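You operate a simulated robot arm through the tools that you are given. There is no shell and no other tool. Be economical: measure what you need, move in short steps, check, and stop when the job is done.

The job below is to be done with a simulated robot arm. You get a single attempt, and the scene is never put back.

TASK
Try coupler 27 on the test panel at 3 bar, then put it in the tray for its result.
Fine: lock it with the port lever; air knob back to zero and the panel vented before you free it.

Only the result counts: the job must be done as asked and must still hold three seconds after the hand-in. Knocking over, shifting, dropping, spilling or breaking anything else fails it.

THE ROBOT
A 7-joint arm with a two-finger parallel gripper, fixed in place. Base frame: the origin is at the foot of the arm, x ahead of it, y to its left, z up; the work surface is at about z = 845. Readings come in mm, degrees, newtons and seconds.
With the tool pointing down near the work surface it reaches from about 300 to 700 mm from the base axis. Its first joint turns from -66.0 to 66.0 degrees. Payload 1.57 kg.
Tool frame: the origin (TCP) lies between the finger pads and is the grasp point; the fingertips stand 30 mm ahead of it; z points along the fingers, y is the line along which they close. The gripper opens to 110 mm. The fingers are 24 mm wide and 12 mm thick; the gripper's body (48 by 112 mm) begins 78 mm behind the TCP.
Orientation is that of the tool frame in the base frame, as [roll, pitch, yaw] about the fixed x, y, z axes, in that order (R = Rz(yaw) Ry(pitch) Rx(roll)). With the fingers straight down and closing along the base's y, the tool's x points along the base's -x, its y along +y and its z along -z.

THE INTERFACE
- The arm moves only by the tool step_arm. Its arguments are lists of equal length, an entry for each row: "slide": the shift along the tool's x, y, z in mm, a list of three; "delta_rot": the turn, a rotation vector about the tool's x, y, z in degrees, a list of three; "claw": the gripper command, from -1 (shut) to 1 (fully open), values between in proportion. In form: {"slide": [[tx, ty, tz], ...], "delta_rot": [[ax, ay, az], ...], "claw": [claw, ...]}. A call has 1 to 8 rows; each row shifts and turns the commanded pose from where the row before left it, along the tool's axes as they then stand. Each row takes 0.2 s and may step no farther than 50 mm and 8.6 degrees from the row before; otherwise, or with a gripper value out of range, the whole call is refused. Where a pose cannot be reached the arm comes as near as it can. A force on the tool above 40 N (or 10 N above the force at the start of the call, whichever is more), or a blocked arm, ends the call early, and 0.2 s more pass. Each finger travels about 108 mm/s and halts on what it meets, pressing with about 29 N; the grip force reading is that of the motor and also rises with nothing between the fingers. The clock runs only during rows and for 0.2 s after the last one: add rows that do not move to give the fingers time. The reply holds the time, the measured pose of the TCP, the force on the tool along the base axes, the opening and the grip force, in the units named above and with some noise, and new pictures: "pictures" is both (left out), scene, wrist or none.
- Cameras (640 x 400 px; columns grow to the right, rows downward): "scene" is fixed at [147.5, -402.6, 1401.5]; the picture's right is [0.79, -0.62, 0.00], its down [-0.35, -0.45, -0.82] and it looks along [0.51, 0.65, -0.57] (base axes); focal length 305 px, centre (320, 200). "wrist" rides on the gripper at [70, 16, -141] in the tool frame; the picture's right is [-0.23, 0.97, 0.00], its down [-0.86, -0.20, -0.48] and it looks along [-0.47, -0.11, 0.88] (tool axes); focal length 222 px, centre (320, 200). There is no depth. A picture from a camera that has moved, and an enlarged one, comes with that camera's place and axes in the base frame and with its lens. The place of the scene camera against the robot may be out by one fixed shift of up to 25 mm in any direction.
- enlarge(camera, box): a new picture of the part [left, top, right, bottom] of that camera's present view, enlarged. The clock stands still meanwhile.
- finish_job(): hands the job in; it is judged then, once.

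Work in short steps. Places have to be worked out from the pictures, the camera data and where the tool is seen: move nearer, look again, correct. Check each grasp and each placing, and mend what went wrong. You have 120 turns and 170 pictures in all, those below and enlarged ones among them. Open the gripper and draw the arm clear of the work before you hand the job in, unless the task says otherwise; then end with one line.

The tools are called after "Request:" by a JSON object that holds its "api" and its "payload". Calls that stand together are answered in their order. step_arm: Moves the arm, as the interface text tells. Its arguments: {"type":"object","properties":{"slide":{"type":"array","items":{"type":"array","items":{"type":"number"}}},"delta_rot":{"type":"array","items":{"type":"array","items":{"type":"number"}}},"claw":{"type":"array","items":{"type":"number"}},"pictures":{"type":"string","enum":["both","scene","wrist","none"]}},"required":["slide","delta_rot","claw"]} The other tools are called the same way: enlarge (camera, box) takes an enlarged picture of a part of a camera's view; finish_job () hands the job in.

At the start:

```text
time_s: 0.0
tcp_pos: [386.6, 48.9, 1226.1]
orientation: [180.0, 0.0, 180.0]
ft_force: [-0.2, -0.1, 0.2]
width: 109.8
grip_force: 0.1
```

scene: 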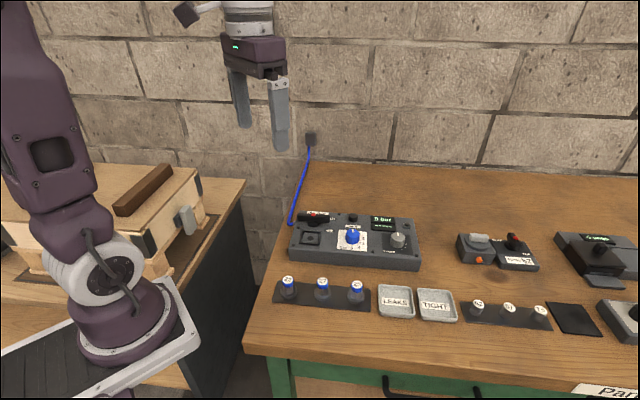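
wrist: 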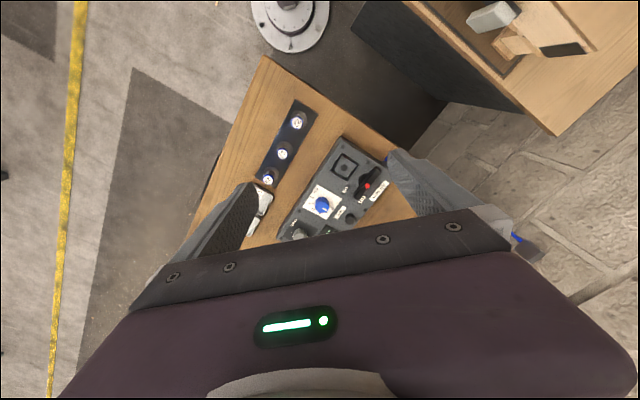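

I'll begin by enlarging the panel and coupler areas to read the labels.

Request:
{"api": "enlarge", "payload": {"camera": "scene", "box": [265, 195, 435, 305]}}

Request:
{"api": "enlarge", "payload": {"camera": "scene", "box": [370, 220, 640, 350]}}

Request:
{"api": "enlarge", "payload": {"camera": "wrist", "box": [220, 80, 440, 250]}}

```text
3.64 times, centred on (350, 250) of scene
camera zoom: at [147.5, -402.6, 1401.5], right [0.79, -0.62, 0.0], down [-0.35, -0.45, -0.82], along [0.51, 0.65, -0.57], focal length 1110 px, centre (211, 18)
```

zoom: 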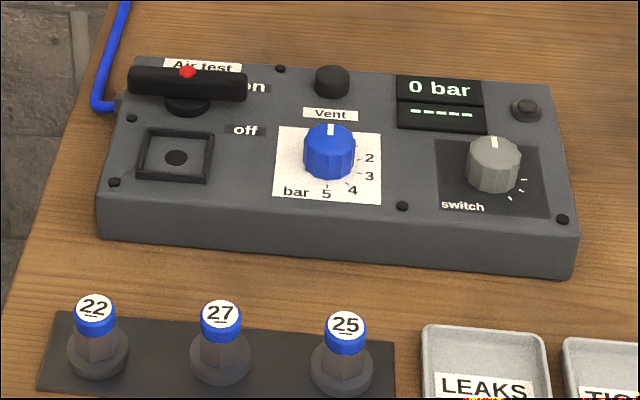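

```text
2.37 times, centred on (505, 285) of scene
camera zoom: at [147.5, -402.6, 1401.5], right [0.79, -0.62, 0.0], down [-0.35, -0.45, -0.82], along [0.51, 0.65, -0.57], focal length 724 px, centre (-118, -2)
```

zoom: 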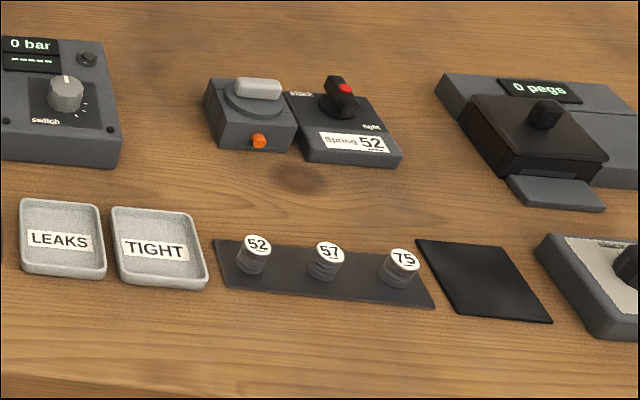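

```text
2.35 times, centred on (330, 165) of wrist
camera zoom: at [316.6, 65.6, 1366.8], right [0.23, 0.97, 0.0], down [0.86, -0.2, 0.48], along [0.47, -0.11, -0.88], focal length 523 px, centre (296, 282)
```

zoom: 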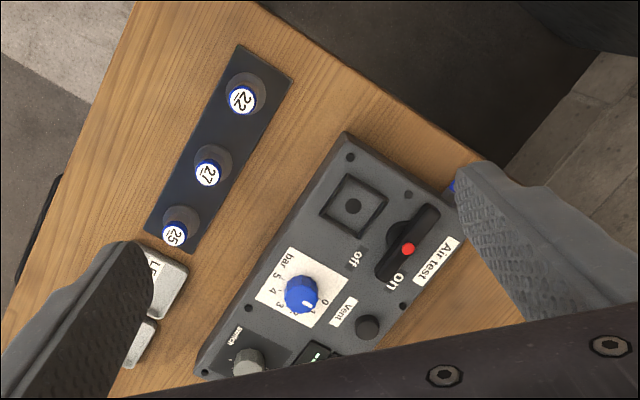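

The rack, panel and trays run at about -40° in the base frame, with coupler 27 at about (440,-47). I'll move lower and forward for a closer look at the panel.

Request:
{"api": "step_arm", "payload": {"slide": [[-20, 3, 40], [-20, 3, 40], [-13, 3, 40], [0, 0, 16]], "delta_rot": [[0, 0, 0], [0, 0, 0], [0, 0, 0], [0, 0, 0]], "claw": [1, 1, 1, 1], "pictures": "wrist"}}

```text
time_s: 1.0
tcp_pos: [440.0, 58.3, 1088.7]
orientation: [179.9, 0.0, 180.0]
ft_force: [-0.2, -0.2, -0.6]
width: 110.2
grip_force: 0.0
camera wrist: at [369.8, 74.8, 1229.5], right [0.23, 0.97, 0.0], down [0.85, -0.2, 0.48], along [0.47, -0.11, -0.88], focal length 222 px, centre (320, 200)
```

wrist: 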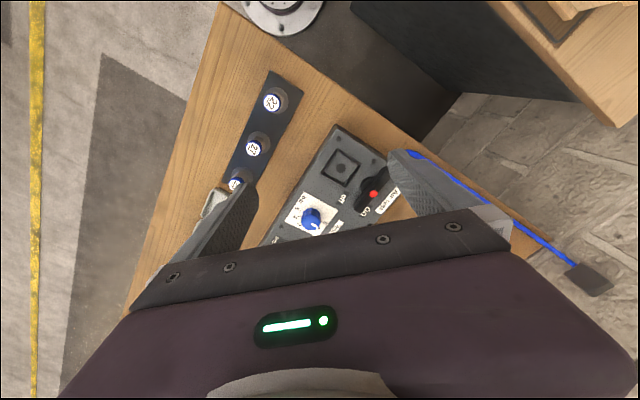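

Request:
{"api": "enlarge", "payload": {"camera": "wrist", "box": [220, 60, 420, 250]}}

Request:
{"api": "enlarge", "payload": {"camera": "scene", "box": [285, 200, 365, 250]}}

Request:
{"api": "enlarge", "payload": {"camera": "scene", "box": [335, 205, 425, 265]}}

Request:
{"api": "enlarge", "payload": {"camera": "scene", "box": [270, 265, 380, 330]}}

```text
2.11 times, centred on (320, 155) of wrist
camera zoom: at [369.8, 74.8, 1229.5], right [0.23, 0.97, 0.0], down [0.85, -0.2, 0.48], along [0.47, -0.11, -0.88], focal length 468 px, centre (320, 295)
```

zoom: 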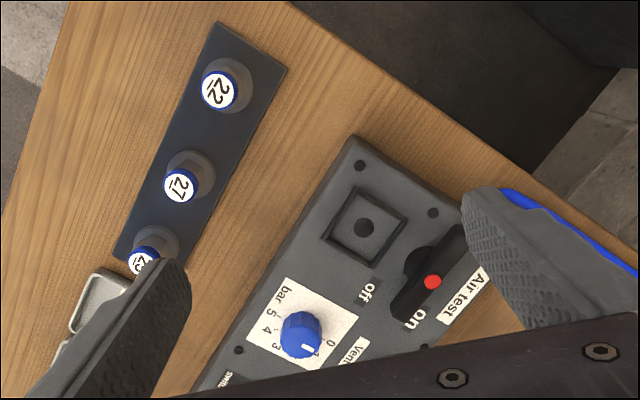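

```text
8.00 times, centred on (325, 225) of scene
camera zoom: at [147.5, -402.6, 1401.5], right [0.79, -0.62, 0.0], down [-0.35, -0.45, -0.82], along [0.51, 0.65, -0.57], focal length 2442 px, centre (280, 0)
```

zoom: 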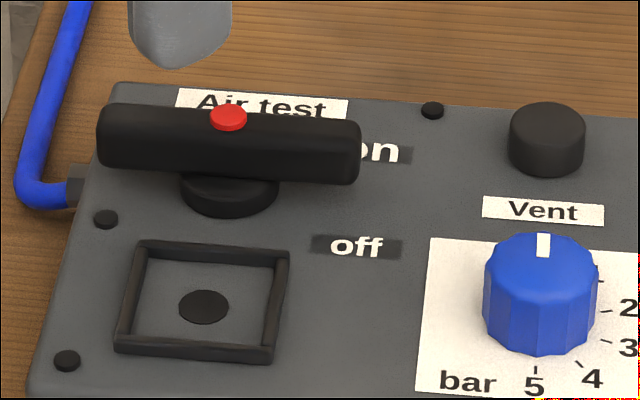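

```text
6.67 times, centred on (380, 235) of scene
camera zoom: at [147.5, -402.6, 1401.5], right [0.79, -0.62, 0.0], down [-0.35, -0.45, -0.82], along [0.51, 0.65, -0.57], focal length 2035 px, centre (-80, -33)
```

zoom: 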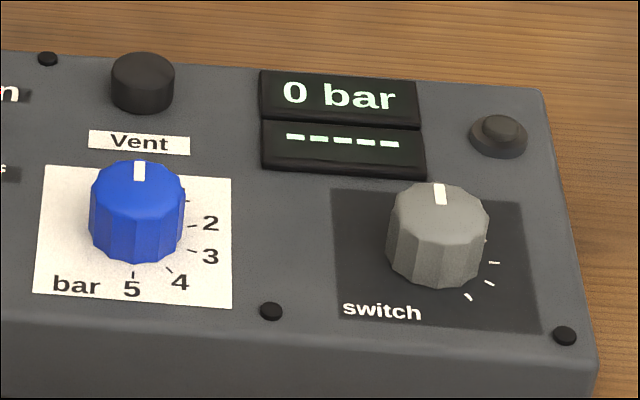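

```text
5.82 times, centred on (325, 298) of scene
camera zoom: at [147.5, -402.6, 1401.5], right [0.79, -0.62, 0.0], down [-0.35, -0.45, -0.82], along [0.51, 0.65, -0.57], focal length 1776 px, centre (291, -367)
```

zoom: 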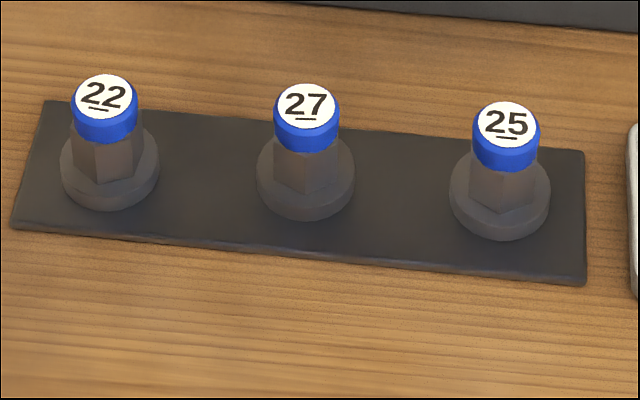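

The lever is a bar with a red dot at its pivot, and the "on"/"off" labels sit beside it. I'll line the gripper up with the panel (about 43°) and look at the lever from close above.

Request:
{"api": "step_arm", "payload": {"slide": [[-18, 36, 15], [-17, 36, 15], [-17, 37, 10], [0, 0, 0], [0, 0, 0], [0, 0, 0], [0, 0, 0], [0, 0, 0]], "delta_rot": [[0, 0, 0], [0, 0, 0], [0, 0, 0], [0, 0, 8.5], [0, 0, 8.5], [0, 0, 8.5], [0, 0, 8.5], [0, 0, 8.5]], "claw": [1, 1, 1, 1, 1, 1, 1, 1], "pictures": "both"}}

Request:
{"api": "enlarge", "payload": {"camera": "wrist", "box": [220, 60, 420, 250]}}

```text
time_s: 2.8
tcp_pos: [492.2, 167.5, 1048.9]
orientation: [-179.9, 0.0, 137.2]
ft_force: [0.3, -0.8, 0.0]
width: 110.0
grip_force: 0.1
camera wrist: at [451.0, 226.5, 1190.5], right [0.83, 0.56, 0.0], down [0.49, -0.73, 0.48], along [0.27, -0.4, -0.88], focal length 222 px, centre (320, 200)
```

scene: 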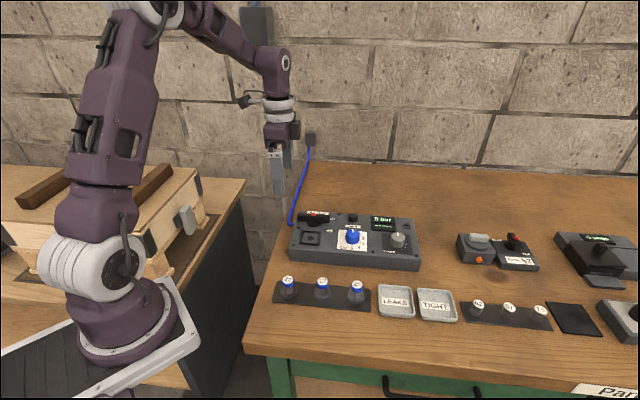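
wrist: 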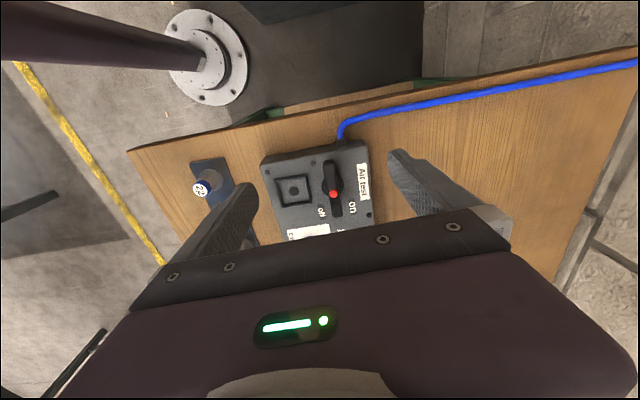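

```text
2.11 times, centred on (320, 155) of wrist
camera zoom: at [451.0, 226.5, 1190.5], right [0.83, 0.56, 0.0], down [0.49, -0.73, 0.48], along [0.27, -0.4, -0.88], focal length 468 px, centre (320, 295)
```

zoom: 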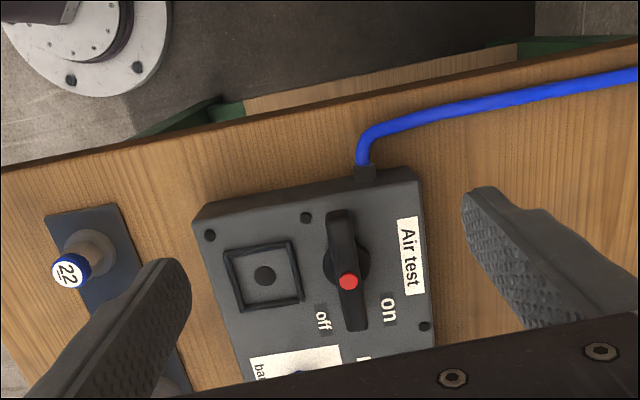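

The bar sits between the "on" and "off" labels with its pivot near (545,120), its top at z≈916 and the panel face at z≈890. I'll move over the pivot, set yaw to 135° and part-close the gripper.

Request:
{"api": "step_arm", "payload": {"slide": [[-36, 0.5, 30], [-35, 0.5, 30], [0, 0, 20], [0, 0, 0]], "delta_rot": [[0, 0, 0], [0, 0, 2.2], [0, 0, 0], [0, 0, 0]], "claw": [0.2, 0, -0.3, -0.3], "pictures": "both"}}

Request:
{"api": "enlarge", "payload": {"camera": "wrist", "box": [220, 80, 420, 260]}}

Request:
{"api": "enlarge", "payload": {"camera": "scene", "box": [275, 160, 395, 270]}}

```text
time_s: 3.8
tcp_pos: [544.6, 121.2, 969.3]
orientation: [-179.9, 0.0, 135.3]
ft_force: [0.4, 0.4, 0.6]
width: 38.5
grip_force: 0.1
camera wrist: at [506.0, 180.7, 1110.5], right [0.85, 0.53, 0.0], down [0.47, -0.74, 0.48], along [0.25, -0.41, -0.88], focal length 222 px, centre (320, 200)
```

scene: 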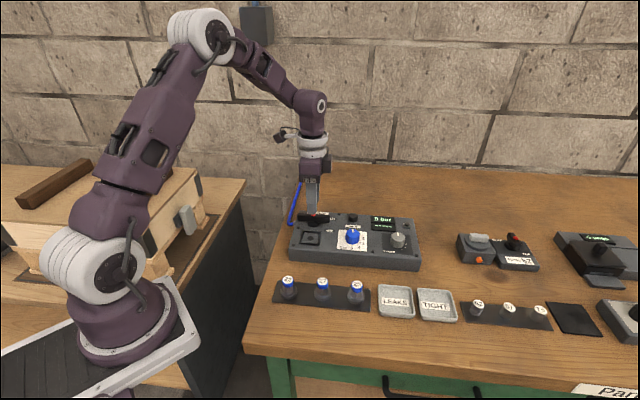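
wrist: 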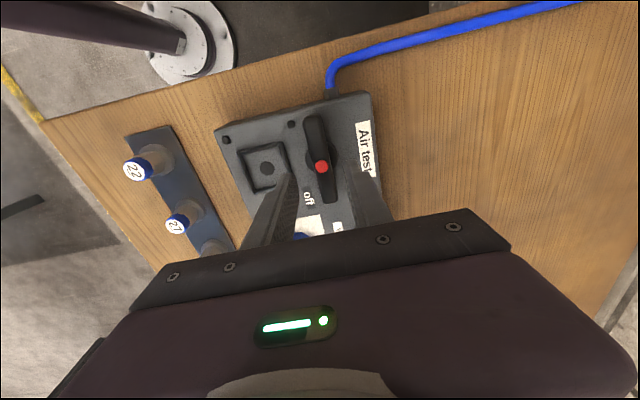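

```text
2.22 times, centred on (320, 170) of wrist
camera zoom: at [506.0, 180.7, 1110.5], right [0.85, 0.53, 0.0], down [0.47, -0.74, 0.48], along [0.25, -0.41, -0.88], focal length 494 px, centre (320, 267)
```

zoom: 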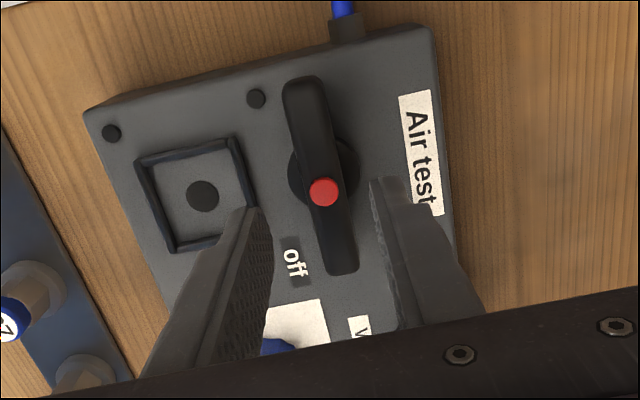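

```text
3.64 times, centred on (335, 215) of scene
camera zoom: at [147.5, -402.6, 1401.5], right [0.79, -0.62, 0.0], down [-0.35, -0.45, -0.82], along [0.51, 0.65, -0.57], focal length 1110 px, centre (266, 146)
```

zoom: 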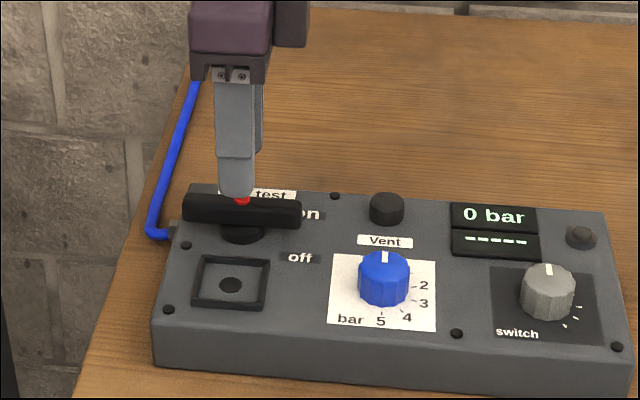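

The pivot lines up with the TCP at about (543.5,121.5). I'll descend so the fingers straddle the bar, then close.

Request:
{"api": "step_arm", "payload": {"slide": [[0, 0, 20], [0, 0, 12], [0, 0, 8], [0, 0, 0], [0, 0, 0]], "delta_rot": [[0, 0, 0], [0, 0, 0], [0, 0, 0], [0, 0, 0], [0, 0, 0]], "claw": [-0.3, -0.3, -0.3, -1, -1], "pictures": "both"}}

Request:
{"api": "enlarge", "payload": {"camera": "scene", "box": [285, 180, 365, 250]}}

```text
time_s: 5.0
tcp_pos: [545.5, 121.9, 929.3]
orientation: [179.8, 0.0, 135.3]
ft_force: [12.5, 11.8, -5.9]
width: 16.7
grip_force: 32.1
camera wrist: at [506.6, 181.6, 1070.6], right [0.85, 0.53, 0.0], down [0.47, -0.74, 0.48], along [0.26, -0.4, -0.88], focal length 222 px, centre (320, 200)
```

scene: 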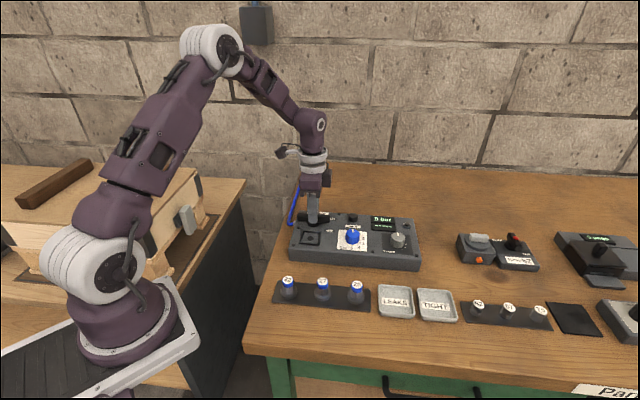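
wrist: 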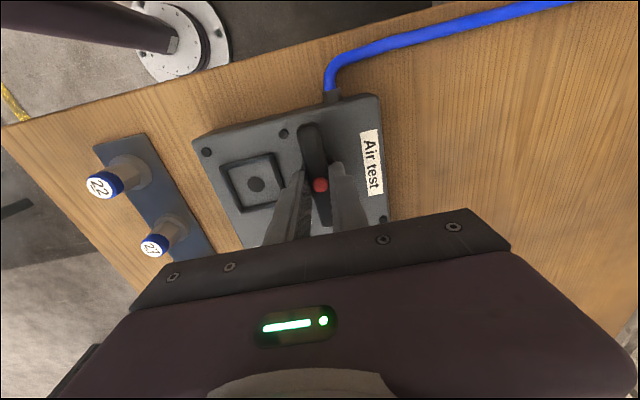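

```text
5.71 times, centred on (325, 215) of scene
camera zoom: at [148.0, -402.2, 1401.5], right [0.79, -0.62, 0.0], down [-0.35, -0.45, -0.82], along [0.51, 0.65, -0.57], focal length 1744 px, centre (291, 114)
```

zoom: 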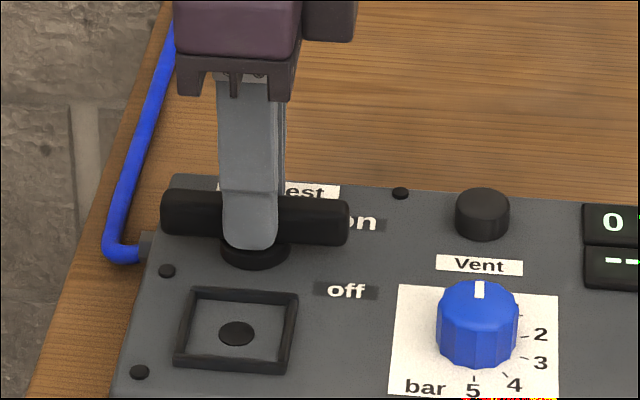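

I have the bar (17 mm wide); the side force suggests I'm a bit off-centre, so I'll shift slightly. Then I'll feel a small clockwise turn toward "off".

Request:
{"api": "step_arm", "payload": {"slide": [[0, 1.2, 0], [0, 0, 0], [0, 0, 0]], "delta_rot": [[0, 0, 0], [0, 0, 6], [0, 0, 0]], "claw": [-1, -1, -1], "pictures": "wrist"}}

Request:
{"api": "enlarge", "payload": {"camera": "scene", "box": [285, 180, 425, 270]}}

```text
time_s: 5.8
tcp_pos: [546.7, 121.6, 929.2]
orientation: [-180.0, 0.0, 129.3]
ft_force: [9.7, 9.3, -3.3]
width: 16.7
grip_force: 32.9
camera wrist: at [513.7, 185.7, 1070.6], right [0.9, 0.44, 0.0], down [0.39, -0.79, 0.48], along [0.21, -0.43, -0.88], focal length 222 px, centre (320, 200)
```

wrist: 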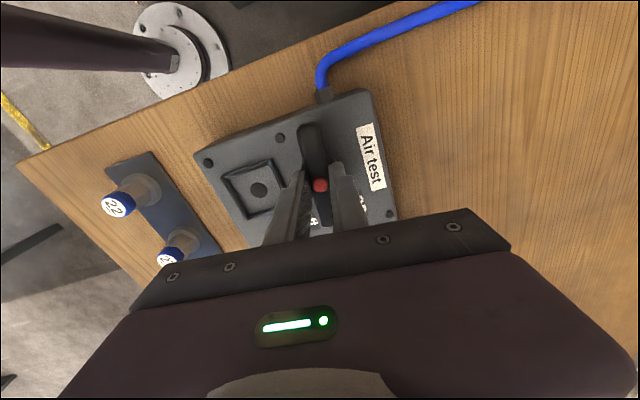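

```text
4.44 times, centred on (355, 225) of scene
camera zoom: at [147.9, -402.3, 1401.5], right [0.79, -0.62, 0.0], down [-0.35, -0.45, -0.82], along [0.51, 0.65, -0.57], focal length 1357 px, centre (164, 89)
```

zoom: 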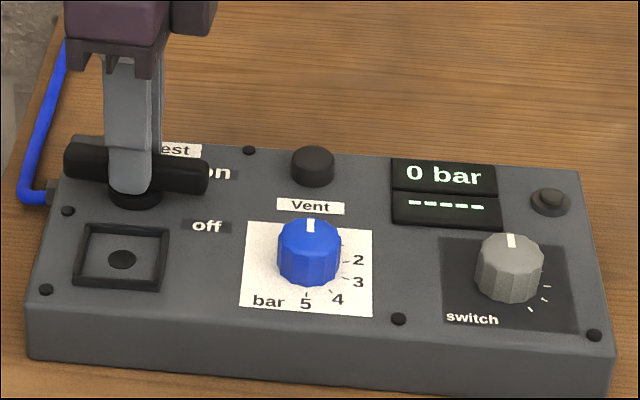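

The bar turned with the gripper, so I'll keep going clockwise toward "off" and watch for a stop.

Request:
{"api": "step_arm", "payload": {"slide": [[0, 1.2, 0], [0, 0, 0], [0, 0, 0], [0, 0, 0]], "delta_rot": [[0, 0, 8], [0, 0, 8], [0, 0, 8], [0, 0, 0]], "claw": [-1, -1, -1, -1], "pictures": "none"}}

Request:
{"api": "enlarge", "payload": {"camera": "scene", "box": [285, 180, 425, 270]}}

```text
time_s: 6.8
tcp_pos: [547.0, 121.1, 929.9]
orientation: [-179.9, 0.1, 105.1]
ft_force: [-4.8, 0.5, -1.0]
width: 17.1
grip_force: 32.2
```

```text
4.44 times, centred on (355, 225) of scene
camera zoom: at [147.4, -402.6, 1401.5], right [0.79, -0.62, 0.0], down [-0.35, -0.45, -0.82], along [0.51, 0.65, -0.57], focal length 1357 px, centre (164, 89)
```

zoom: 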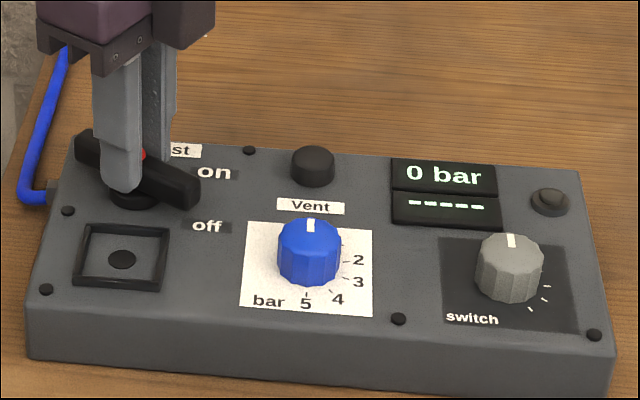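

The bar now points at "off" after 30° of turn with little force. I'll probe a bit further to see whether it stops here.

Request:
{"api": "step_arm", "payload": {"slide": [[0, 0, 0], [0, 0, 0], [0, 0, 0]], "delta_rot": [[0, 0, 8], [0, 0, 7], [0, 0, 0]], "claw": [-1, -1, -1], "pictures": "none"}}

Request:
{"api": "enlarge", "payload": {"camera": "scene", "box": [285, 180, 425, 270]}}

```text
time_s: 7.6
tcp_pos: [546.2, 122.4, 929.4]
orientation: [-180.0, 0.1, 90.2]
ft_force: [-8.2, -4.6, -5.0]
width: 17.1
grip_force: 32.1
```

```text
4.44 times, centred on (355, 225) of scene
camera zoom: at [147.4, -402.6, 1401.5], right [0.79, -0.62, 0.0], down [-0.35, -0.45, -0.82], along [0.51, 0.65, -0.57], focal length 1357 px, centre (164, 89)
```

zoom: 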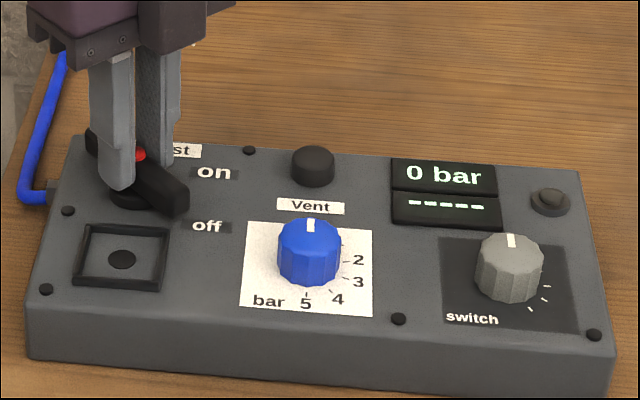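

It still turns at 45°, so I'll continue clockwise in small steps looking for the stop.

Request:
{"api": "step_arm", "payload": {"slide": [[0, 0, 0], [0, 0, 0], [0, 0, 0]], "delta_rot": [[0, 0, 8], [0, 0, 7], [0, 0, 0]], "claw": [-1, -1, -1], "pictures": "wrist"}}

Request:
{"api": "enlarge", "payload": {"camera": "scene", "box": [285, 180, 425, 270]}}

```text
time_s: 8.4
tcp_pos: [546.2, 121.7, 929.4]
orientation: [-180.0, 0.1, 75.1]
ft_force: [-16.1, -6.9, -4.8]
width: 16.8
grip_force: 32.5
camera wrist: at [579.2, 184.8, 1070.5], right [0.88, -0.47, 0.0], down [-0.41, -0.78, 0.48], along [-0.23, -0.42, -0.88], focal length 222 px, centre (320, 200)
```

wrist: 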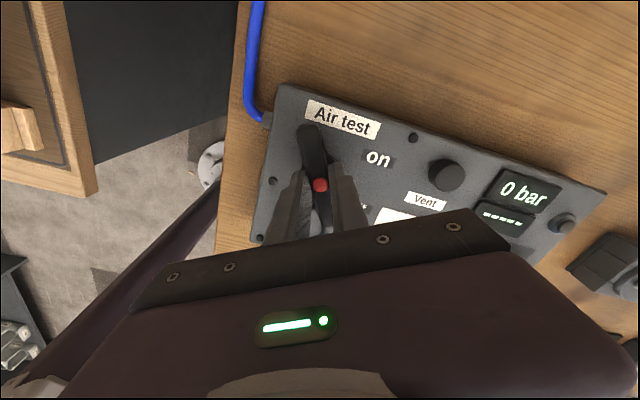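

```text
4.44 times, centred on (355, 225) of scene
camera zoom: at [147.2, -402.7, 1401.5], right [0.79, -0.62, 0.0], down [-0.35, -0.45, -0.82], along [0.51, 0.65, -0.57], focal length 1357 px, centre (164, 89)
```

zoom: 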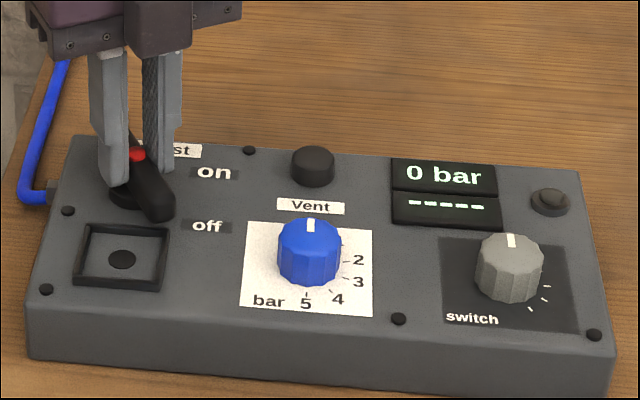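

The bar has now turned 60°. The spring tester has a similar lever, so I'll look at its markings for a clue about the convention.

Request:
{"api": "enlarge", "payload": {"camera": "scene", "box": [450, 225, 550, 280]}}

Request:
{"api": "enlarge", "payload": {"camera": "scene", "box": [550, 220, 640, 350]}}

Request:
{"api": "enlarge", "payload": {"camera": "wrist", "box": [240, 60, 640, 290]}}

```text
6.40 times, centred on (500, 252) of scene
camera zoom: at [147.2, -402.7, 1401.5], right [0.79, -0.62, 0.0], down [-0.35, -0.45, -0.82], along [0.51, 0.65, -0.57], focal length 1953 px, centre (-832, -136)
```

zoom: 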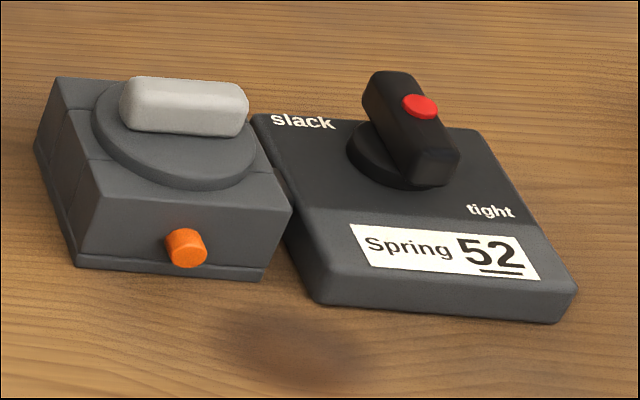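

```text
3.08 times, centred on (595, 285) of scene
camera zoom: at [147.2, -402.7, 1401.5], right [0.79, -0.62, 0.0], down [-0.35, -0.45, -0.82], along [0.51, 0.65, -0.57], focal length 939 px, centre (-526, -62)
```

zoom: 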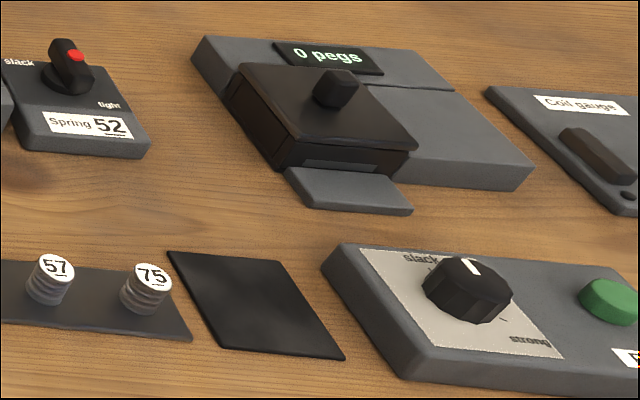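

```text
1.60 times, centred on (440, 175) of wrist
camera zoom: at [579.2, 184.8, 1070.5], right [0.88, -0.47, 0.0], down [-0.41, -0.78, 0.48], along [-0.23, -0.42, -0.88], focal length 355 px, centre (128, 240)
```

zoom: 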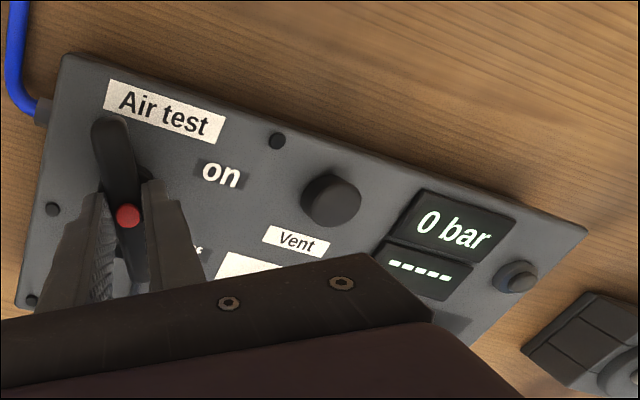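

No clear clue there. I'll continue clockwise to find the physical stop.

Request:
{"api": "step_arm", "payload": {"slide": [[0, 0, 0], [0, 0, 0], [0, 0, 0], [0, 0, 0]], "delta_rot": [[0, 0, 8], [0, 0, 8], [0, 0, 6], [0, 0, 0]], "claw": [-1, -1, -1, -1], "pictures": "none"}}

Request:
{"api": "enlarge", "payload": {"camera": "scene", "box": [285, 180, 425, 270]}}

```text
time_s: 9.4
tcp_pos: [544.8, 121.4, 929.8]
orientation: [-179.9, 0.1, 53.2]
ft_force: [-19.4, -9.5, -10.4]
width: 17.2
grip_force: 32.1
```

```text
4.44 times, centred on (355, 225) of scene
camera zoom: at [147.2, -402.8, 1401.5], right [0.79, -0.62, 0.0], down [-0.35, -0.45, -0.82], along [0.51, 0.65, -0.57], focal length 1357 px, centre (164, 89)
```

zoom: 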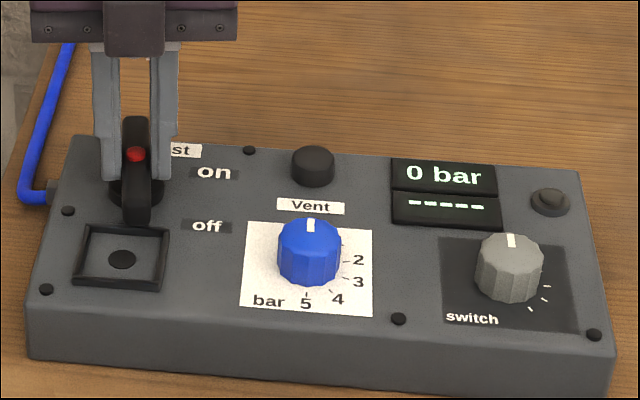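

At -82° the bar end lies over the port frame, which fits a clamp position, so the starting angle is probably the released one. I'll turn back anticlockwise to the start and probe past it.

Request:
{"api": "step_arm", "payload": {"slide": [[0, 0, 0], [0, 0, 0], [0, 0, 0], [0, 0, 0], [0, 0, 0], [0, 0, 0], [0, 0, 0], [0, 0, 0]], "delta_rot": [[0, 0, -8.5], [0, 0, -8.5], [0, 0, -8.5], [0, 0, -8.5], [0, 0, -8.5], [0, 0, -8.5], [0, 0, -8.5], [0, 0, -8.5]], "claw": [-1, -1, -1, -1, -1, -1, -1, -1], "pictures": "none"}}

Request:
{"api": "step_arm", "payload": {"slide": [[0, 0, 0], [0, 0, 0], [0, 0, 0], [0, 0, 0]], "delta_rot": [[0, 0, -8.5], [0, 0, -6], [0, 0, -7], [0, 0, 0]], "claw": [-1, -1, -1, -1], "pictures": "none"}}

Request:
{"api": "enlarge", "payload": {"camera": "scene", "box": [285, 180, 425, 270]}}

```text
time_s: 11.2
tcp_pos: [546.8, 122.7, 930.1]
orientation: [-179.9, -0.2, 121.3]
ft_force: [-19.0, -0.9, -15.0]
width: 16.5
grip_force: 31.9
```

```text
time_s: 12.2
tcp_pos: [546.1, 120.2, 930.2]
orientation: [180.0, 0.0, 142.9]
ft_force: [-14.4, -5.5, -10.3]
width: 19.8
grip_force: 33.4
```

```text
4.44 times, centred on (355, 225) of scene
camera zoom: at [147.3, -402.7, 1401.5], right [0.79, -0.62, 0.0], down [-0.35, -0.45, -0.82], along [0.51, 0.65, -0.57], focal length 1357 px, centre (164, 89)
```

zoom: 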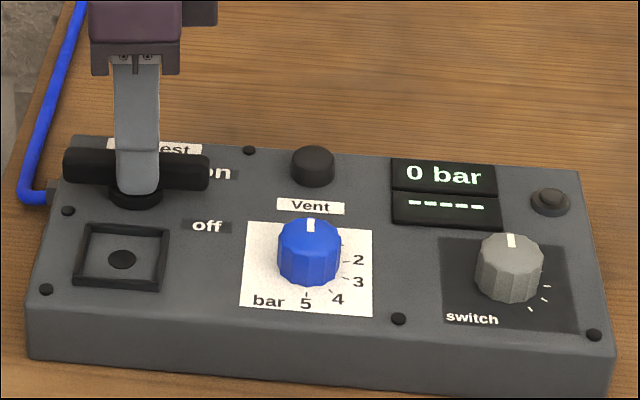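

There's a stop at the starting angle: the gripper slipped to 143° while the bar stayed parallel to the panel. So the lever travels from start to 90° clockwise, and the start position leaves the port clear. I'll release it, rise, and find out which end locks with a light tug once the coupler is in.

Request:
{"api": "step_arm", "payload": {"slide": [[0, 0, 0], [0, 0, 0], [0, 0, 0], [0, 0, -35], [0, 0, -45], [0, 0, -20]], "delta_rot": [[0, 0, 7.6], [0, 0, 0], [0, 0, 0], [0, 0, 0], [0, 0, 0], [0, 0, 0]], "claw": [-1, -0.4, -0.3, -0.3, -0.3, 0], "pictures": "none"}}

Request:
{"api": "enlarge", "payload": {"camera": "scene", "box": [265, 190, 435, 310]}}

Request:
{"api": "enlarge", "payload": {"camera": "wrist", "box": [80, 40, 400, 260]}}

```text
time_s: 13.6
tcp_pos: [547.0, 122.5, 1030.9]
orientation: [179.9, 0.0, 135.2]
ft_force: [0.4, 0.2, -1.0]
width: 55.0
grip_force: 0.0
```

```text
3.33 times, centred on (350, 250) of scene
camera zoom: at [147.5, -402.6, 1401.5], right [0.79, -0.62, 0.0], down [-0.35, -0.45, -0.82], along [0.51, 0.65, -0.57], focal length 1017 px, centre (220, 33)
```

zoom: 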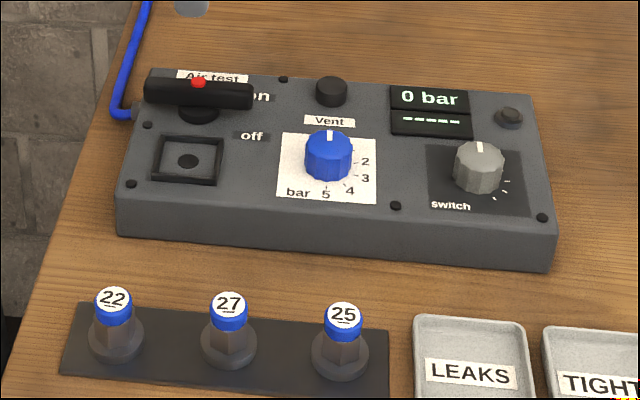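

```text
1.82 times, centred on (240, 150) of wrist
camera zoom: at [508.6, 182.8, 1171.8], right [0.85, 0.53, 0.0], down [0.47, -0.74, 0.48], along [0.25, -0.41, -0.88], focal length 404 px, centre (466, 291)
```

zoom: 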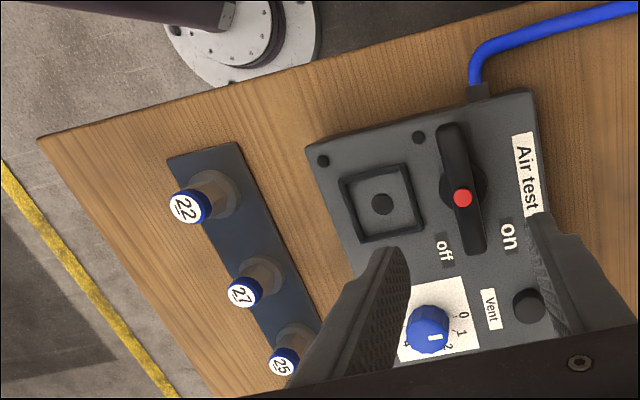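

The lever is back at the start. Coupler 27's cap comes out at about (439.5,-46), top z≈887, so I'll move above it, staying high.

Request:
{"api": "step_arm", "payload": {"slide": [[-8.5, -39, 0], [-8.5, -39, 0], [-8.5, -39, 0], [-8.5, -39, 0], [-8.5, -39.3, 0], [0, 0, 40], [0, 0, 20]], "delta_rot": [[0, 0, 0], [0, 0, 0], [0, 0, 0], [0, 0, 0], [0, 0, 0], [0, 0, 0], [0, 0, 0]], "claw": [0, 0, 0, 0, 0, 0, 0], "pictures": "both"}}

Request:
{"api": "enlarge", "payload": {"camera": "wrist", "box": [220, 80, 420, 260]}}

Request:
{"api": "enlarge", "payload": {"camera": "scene", "box": [265, 210, 385, 320]}}

```text
time_s: 15.2
tcp_pos: [440.0, -47.3, 970.1]
orientation: [179.9, -0.1, 135.2]
ft_force: [0.1, -0.6, -0.7]
width: 54.7
grip_force: 0.0
camera wrist: at [401.2, 13.4, 1111.5], right [0.85, 0.53, 0.0], down [0.47, -0.74, 0.48], along [0.25, -0.41, -0.88], focal length 222 px, centre (320, 200)
```

scene: 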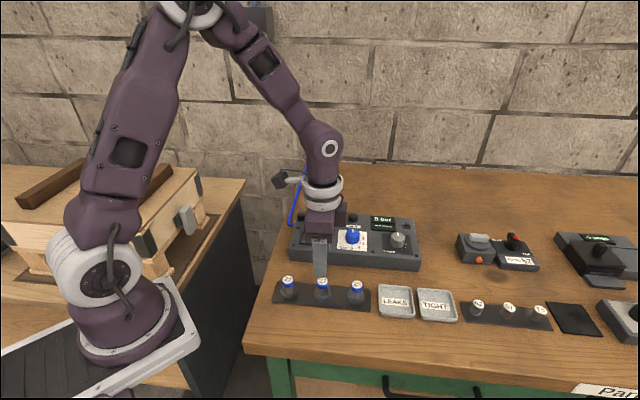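
wrist: 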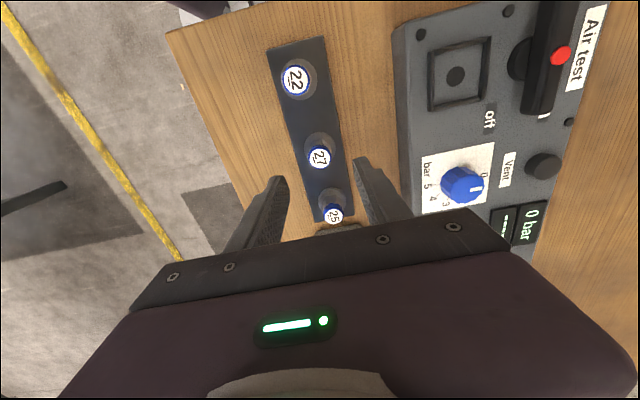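

```text
2.22 times, centred on (320, 170) of wrist
camera zoom: at [401.2, 13.4, 1111.5], right [0.85, 0.53, 0.0], down [0.47, -0.74, 0.48], along [0.25, -0.41, -0.88], focal length 494 px, centre (320, 267)
```

zoom: 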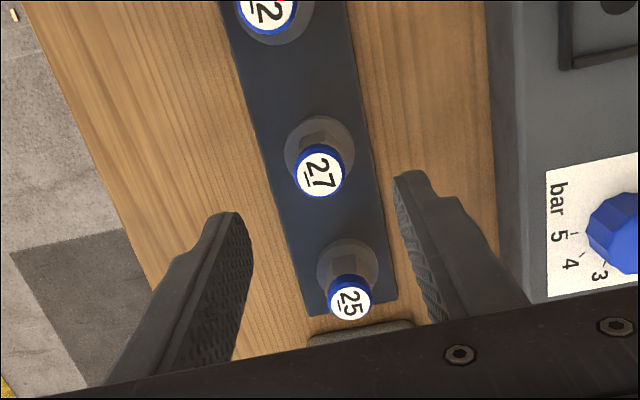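

```text
3.64 times, centred on (325, 265) of scene
camera zoom: at [147.5, -402.6, 1401.5], right [0.79, -0.62, 0.0], down [-0.35, -0.45, -0.82], along [0.51, 0.65, -0.57], focal length 1110 px, centre (302, -36)
```

zoom: 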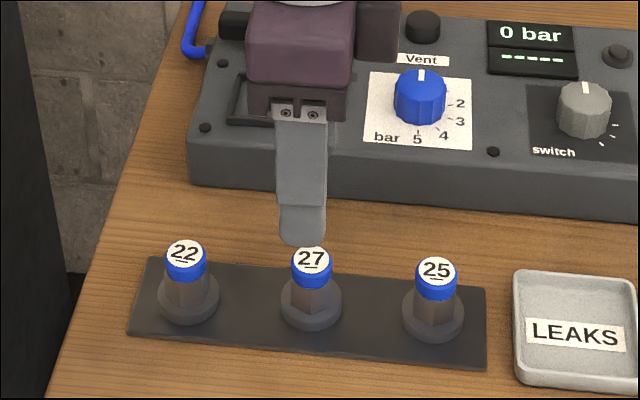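

Refined: the cap centre is about (438,-48.7) with its top at z≈883. I'll descend so the fingertips sit around the cap and upper body (z≈866) and check before closing.

Request:
{"api": "step_arm", "payload": {"slide": [[0.4, -2.4, 30], [0, 0, 30], [0, 0, 14], [0, 0, 0]], "delta_rot": [[0, 0, 0], [0, 0, 0], [0, 0, 0], [0, 0, 0]], "claw": [-0.1, -0.2, -0.2, -0.2], "pictures": "none"}}

Request:
{"api": "enlarge", "payload": {"camera": "wrist", "box": [240, 120, 400, 250]}}

Request:
{"api": "enlarge", "payload": {"camera": "scene", "box": [275, 240, 375, 320]}}

```text
time_s: 16.2
tcp_pos: [437.2, -48.3, 896.1]
orientation: [179.9, 0.0, 135.2]
ft_force: [-0.1, 0.2, 0.8]
width: 44.2
grip_force: 0.0
```

```text
3.08 times, centred on (320, 185) of wrist
camera zoom: at [398.5, 11.8, 1037.5], right [0.85, 0.53, 0.0], down [0.47, -0.74, 0.48], along [0.25, -0.41, -0.88], focal length 684 px, centre (320, 246)
```

zoom: 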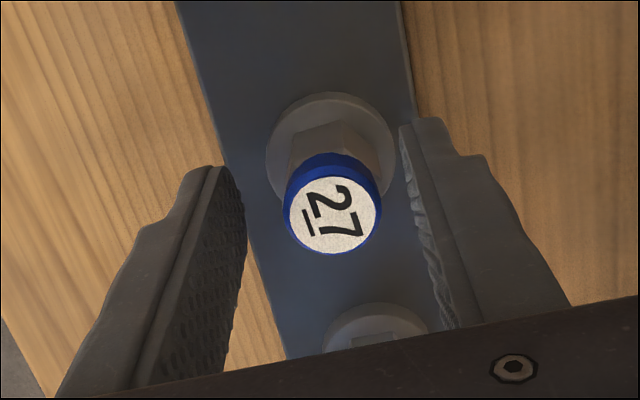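

```text
5.00 times, centred on (325, 280) of scene
camera zoom: at [147.5, -402.6, 1401.5], right [0.79, -0.62, 0.0], down [-0.35, -0.45, -0.82], along [0.51, 0.65, -0.57], focal length 1526 px, centre (295, -200)
```

zoom: 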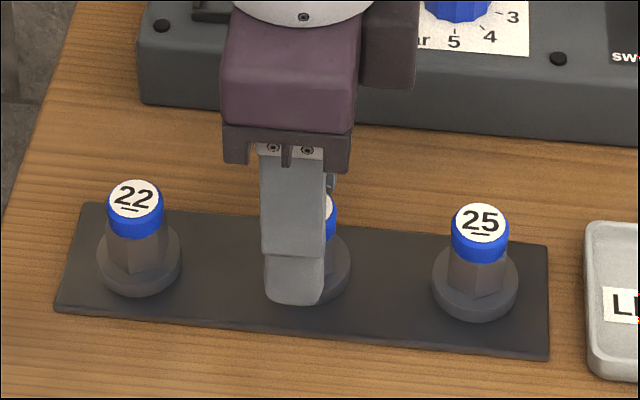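

The coupler sits about 2 mm further along +u than the TCP. I'll shift and close on it.

Request:
{"api": "step_arm", "payload": {"slide": [[-2.3, 0.5, 0], [0, 0, 0], [0, 0, 0], [0, 0, 0]], "delta_rot": [[0, 0, 0], [0, 0, 0], [0, 0, 0], [0, 0, 0]], "claw": [-0.2, -0.5, -0.8, -1], "pictures": "none"}}

Request:
{"api": "enlarge", "payload": {"camera": "wrist", "box": [240, 120, 400, 250]}}

```text
time_s: 17.2
tcp_pos: [439.6, -48.7, 896.1]
orientation: [180.0, -0.1, 135.3]
ft_force: [0.2, -0.7, 0.4]
width: 25.1
grip_force: 29.1
```

```text
3.08 times, centred on (320, 185) of wrist
camera zoom: at [400.6, 10.9, 1037.4], right [0.85, 0.53, 0.0], down [0.47, -0.74, 0.48], along [0.25, -0.41, -0.88], focal length 684 px, centre (320, 246)
```

zoom: 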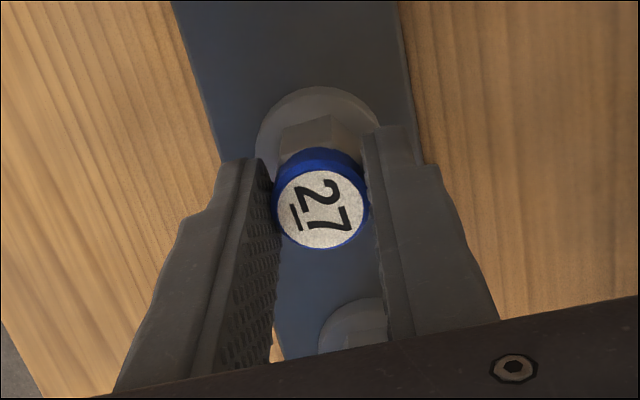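

Gripped at 25 mm with the cap centred. I'll lift straight up and see what comes with it.

Request:
{"api": "step_arm", "payload": {"slide": [[0, 0, -10], [0, 0, -20], [0, 0, -40], [0, 0, -40], [0, 0, 0]], "delta_rot": [[0, 0, 0], [0, 0, 0], [0, 0, 0], [0, 0, 0], [0, 0, 0]], "claw": [-1, -1, -1, -1, -1], "pictures": "none"}}

Request:
{"api": "enlarge", "payload": {"camera": "scene", "box": [275, 200, 375, 320]}}

Request:
{"api": "enlarge", "payload": {"camera": "wrist", "box": [220, 60, 540, 260]}}

```text
time_s: 18.4
tcp_pos: [440.8, -49.5, 1005.1]
orientation: [180.0, 0.0, 135.2]
ft_force: [1.0, 0.2, -1.2]
width: 24.9
grip_force: 28.8
```

```text
3.33 times, centred on (325, 260) of scene
camera zoom: at [147.5, -402.6, 1401.5], right [0.79, -0.62, 0.0], down [-0.35, -0.45, -0.82], along [0.51, 0.65, -0.57], focal length 1017 px, centre (303, 0)
```

zoom: 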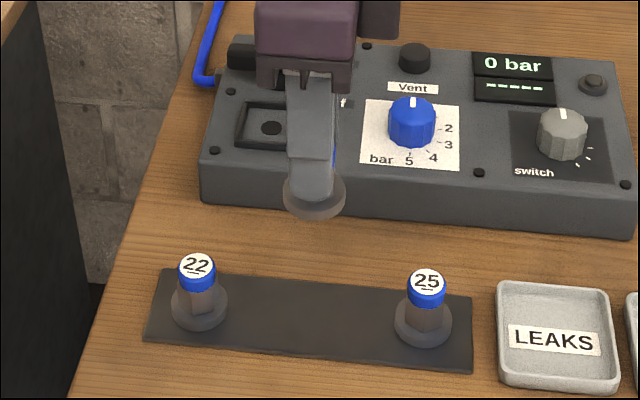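

```text
2.00 times, centred on (380, 160) of wrist
camera zoom: at [402.3, 11.2, 1146.5], right [0.85, 0.53, 0.0], down [0.47, -0.74, 0.48], along [0.25, -0.41, -0.88], focal length 444 px, centre (200, 280)
```

zoom: 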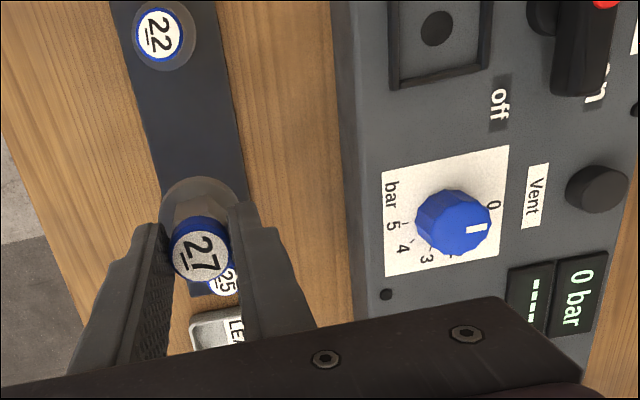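

The coupler came up whole, flange included, with its base about 46 mm below the TCP. I'll carry it above the port, at about (500.5,79), and compare flange and frame.

Request:
{"api": "step_arm", "payload": {"slide": [[12, 33.3, 0], [12, 33.3, 0], [12, 33.3, 0], [12.2, 33.3, 0], [0, 0, 25], [0, 0, 0]], "delta_rot": [[0, 0, 0], [0, 0, 0], [0, 0, 0], [0, 0, 0], [0, 0, 0], [0, 0, 0]], "claw": [-1, -1, -1, -1, -1, -1], "pictures": "none"}}

Request:
{"api": "enlarge", "payload": {"camera": "scene", "box": [280, 180, 360, 260]}}

Request:
{"api": "enlarge", "payload": {"camera": "wrist", "box": [240, 90, 400, 250]}}

```text
time_s: 19.8
tcp_pos: [498.9, 79.3, 979.7]
orientation: [180.0, 0.0, 135.2]
ft_force: [0.2, -0.5, -1.3]
width: 24.8
grip_force: 29.4
```

```text
5.00 times, centred on (320, 220) of scene
camera zoom: at [147.6, -402.6, 1401.5], right [0.79, -0.62, 0.0], down [-0.35, -0.45, -0.82], along [0.51, 0.65, -0.57], focal length 1526 px, centre (320, 100)
```

zoom: 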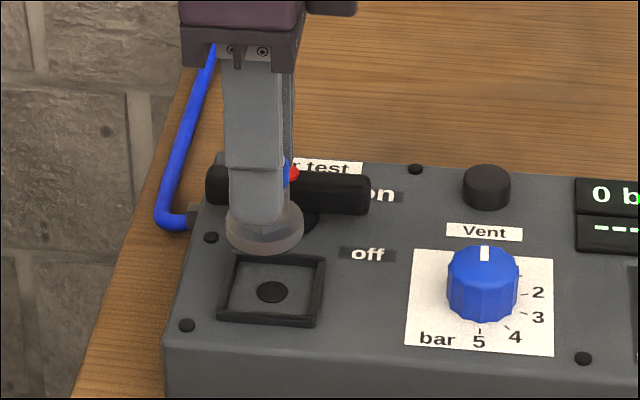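

```text
2.50 times, centred on (320, 170) of wrist
camera zoom: at [460.5, 139.6, 1120.4], right [0.85, 0.53, 0.0], down [0.47, -0.74, 0.48], along [0.25, -0.41, -0.88], focal length 555 px, centre (320, 275)
```

zoom: 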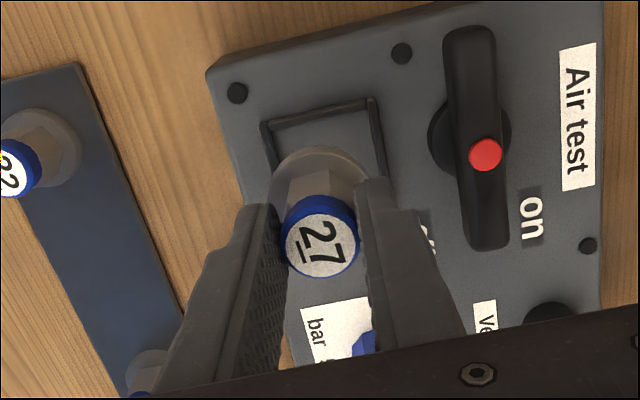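

The scene view puts the port about 2–3 mm further along +u, and the wrist view about 3–4 mm further along +v. I'll correct by that, go lower, and recheck.

Request:
{"api": "step_arm", "payload": {"slide": [[-2, 3.5, 10], [0, 0, 12], [0, 0, 0]], "delta_rot": [[0, 0, 0], [0, 0, 0], [0, 0, 0]], "claw": [-1, -1, -1], "pictures": "none"}}

Request:
{"api": "enlarge", "payload": {"camera": "scene", "box": [285, 200, 345, 250]}}

Request:
{"api": "enlarge", "payload": {"camera": "wrist", "box": [260, 110, 380, 220]}}

```text
time_s: 20.6
tcp_pos: [502.2, 79.0, 957.4]
orientation: [-179.9, 0.1, 135.2]
ft_force: [-0.7, 0.5, -1.3]
width: 25.1
grip_force: 28.6
```

```text
8.00 times, centred on (315, 225) of scene
camera zoom: at [147.6, -402.6, 1401.5], right [0.79, -0.62, 0.0], down [-0.35, -0.45, -0.82], along [0.51, 0.65, -0.57], focal length 2442 px, centre (360, 0)
```

zoom: 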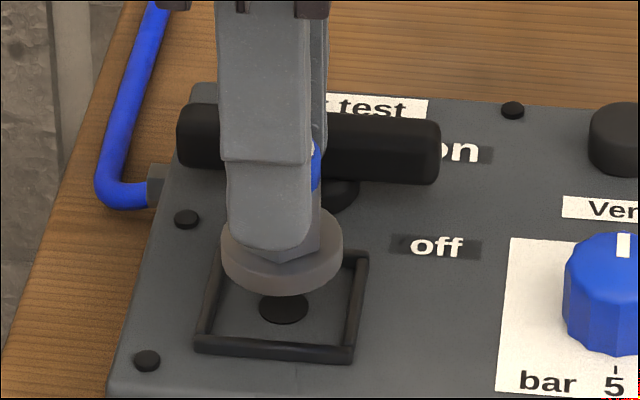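

```text
3.64 times, centred on (320, 165) of wrist
camera zoom: at [464.4, 140.1, 1099.1], right [0.85, 0.53, 0.0], down [0.47, -0.74, 0.48], along [0.25, -0.41, -0.88], focal length 808 px, centre (320, 327)
```

zoom: 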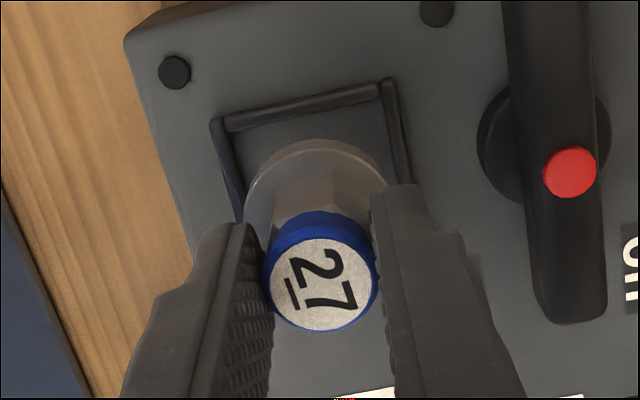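

Flange and frame now look aligned in both views, within about 1 mm. I'll lower slowly and watch the force.

Request:
{"api": "step_arm", "payload": {"slide": [[0, 0, 6], [0, 0, 4], [0, 0, 3], [0, 0, 0]], "delta_rot": [[0, 0, 0], [0, 0, 0], [0, 0, 0], [0, 0, 0]], "claw": [-1, -1, -1, -1], "pictures": "none"}}

Request:
{"api": "enlarge", "payload": {"camera": "scene", "box": [285, 200, 345, 250]}}

Request:
{"api": "enlarge", "payload": {"camera": "wrist", "box": [260, 110, 380, 220]}}

```text
time_s: 21.6
tcp_pos: [502.3, 80.5, 946.1]
orientation: [179.9, 0.0, 135.2]
ft_force: [0.1, 0.0, -1.0]
width: 25.0
grip_force: 28.7
```

```text
8.00 times, centred on (315, 225) of scene
camera zoom: at [147.6, -402.6, 1401.5], right [0.79, -0.62, 0.0], down [-0.35, -0.45, -0.82], along [0.51, 0.65, -0.57], focal length 2442 px, centre (360, 0)
```

zoom: 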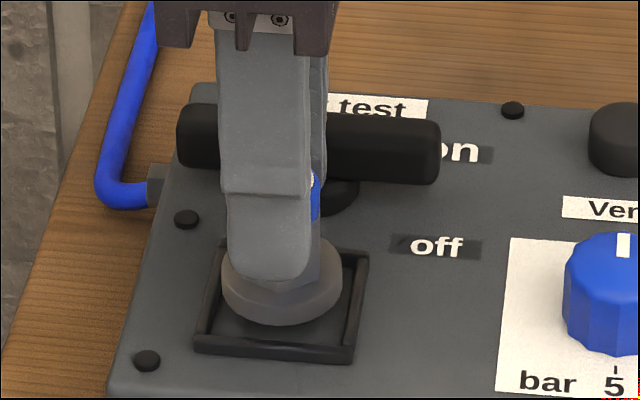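

```text
3.64 times, centred on (320, 165) of wrist
camera zoom: at [464.2, 140.5, 1086.9], right [0.85, 0.53, 0.0], down [0.47, -0.74, 0.48], along [0.25, -0.41, -0.88], focal length 808 px, centre (320, 327)
```

zoom: 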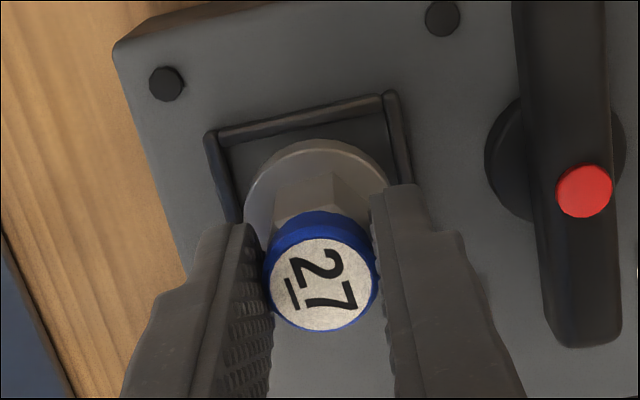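

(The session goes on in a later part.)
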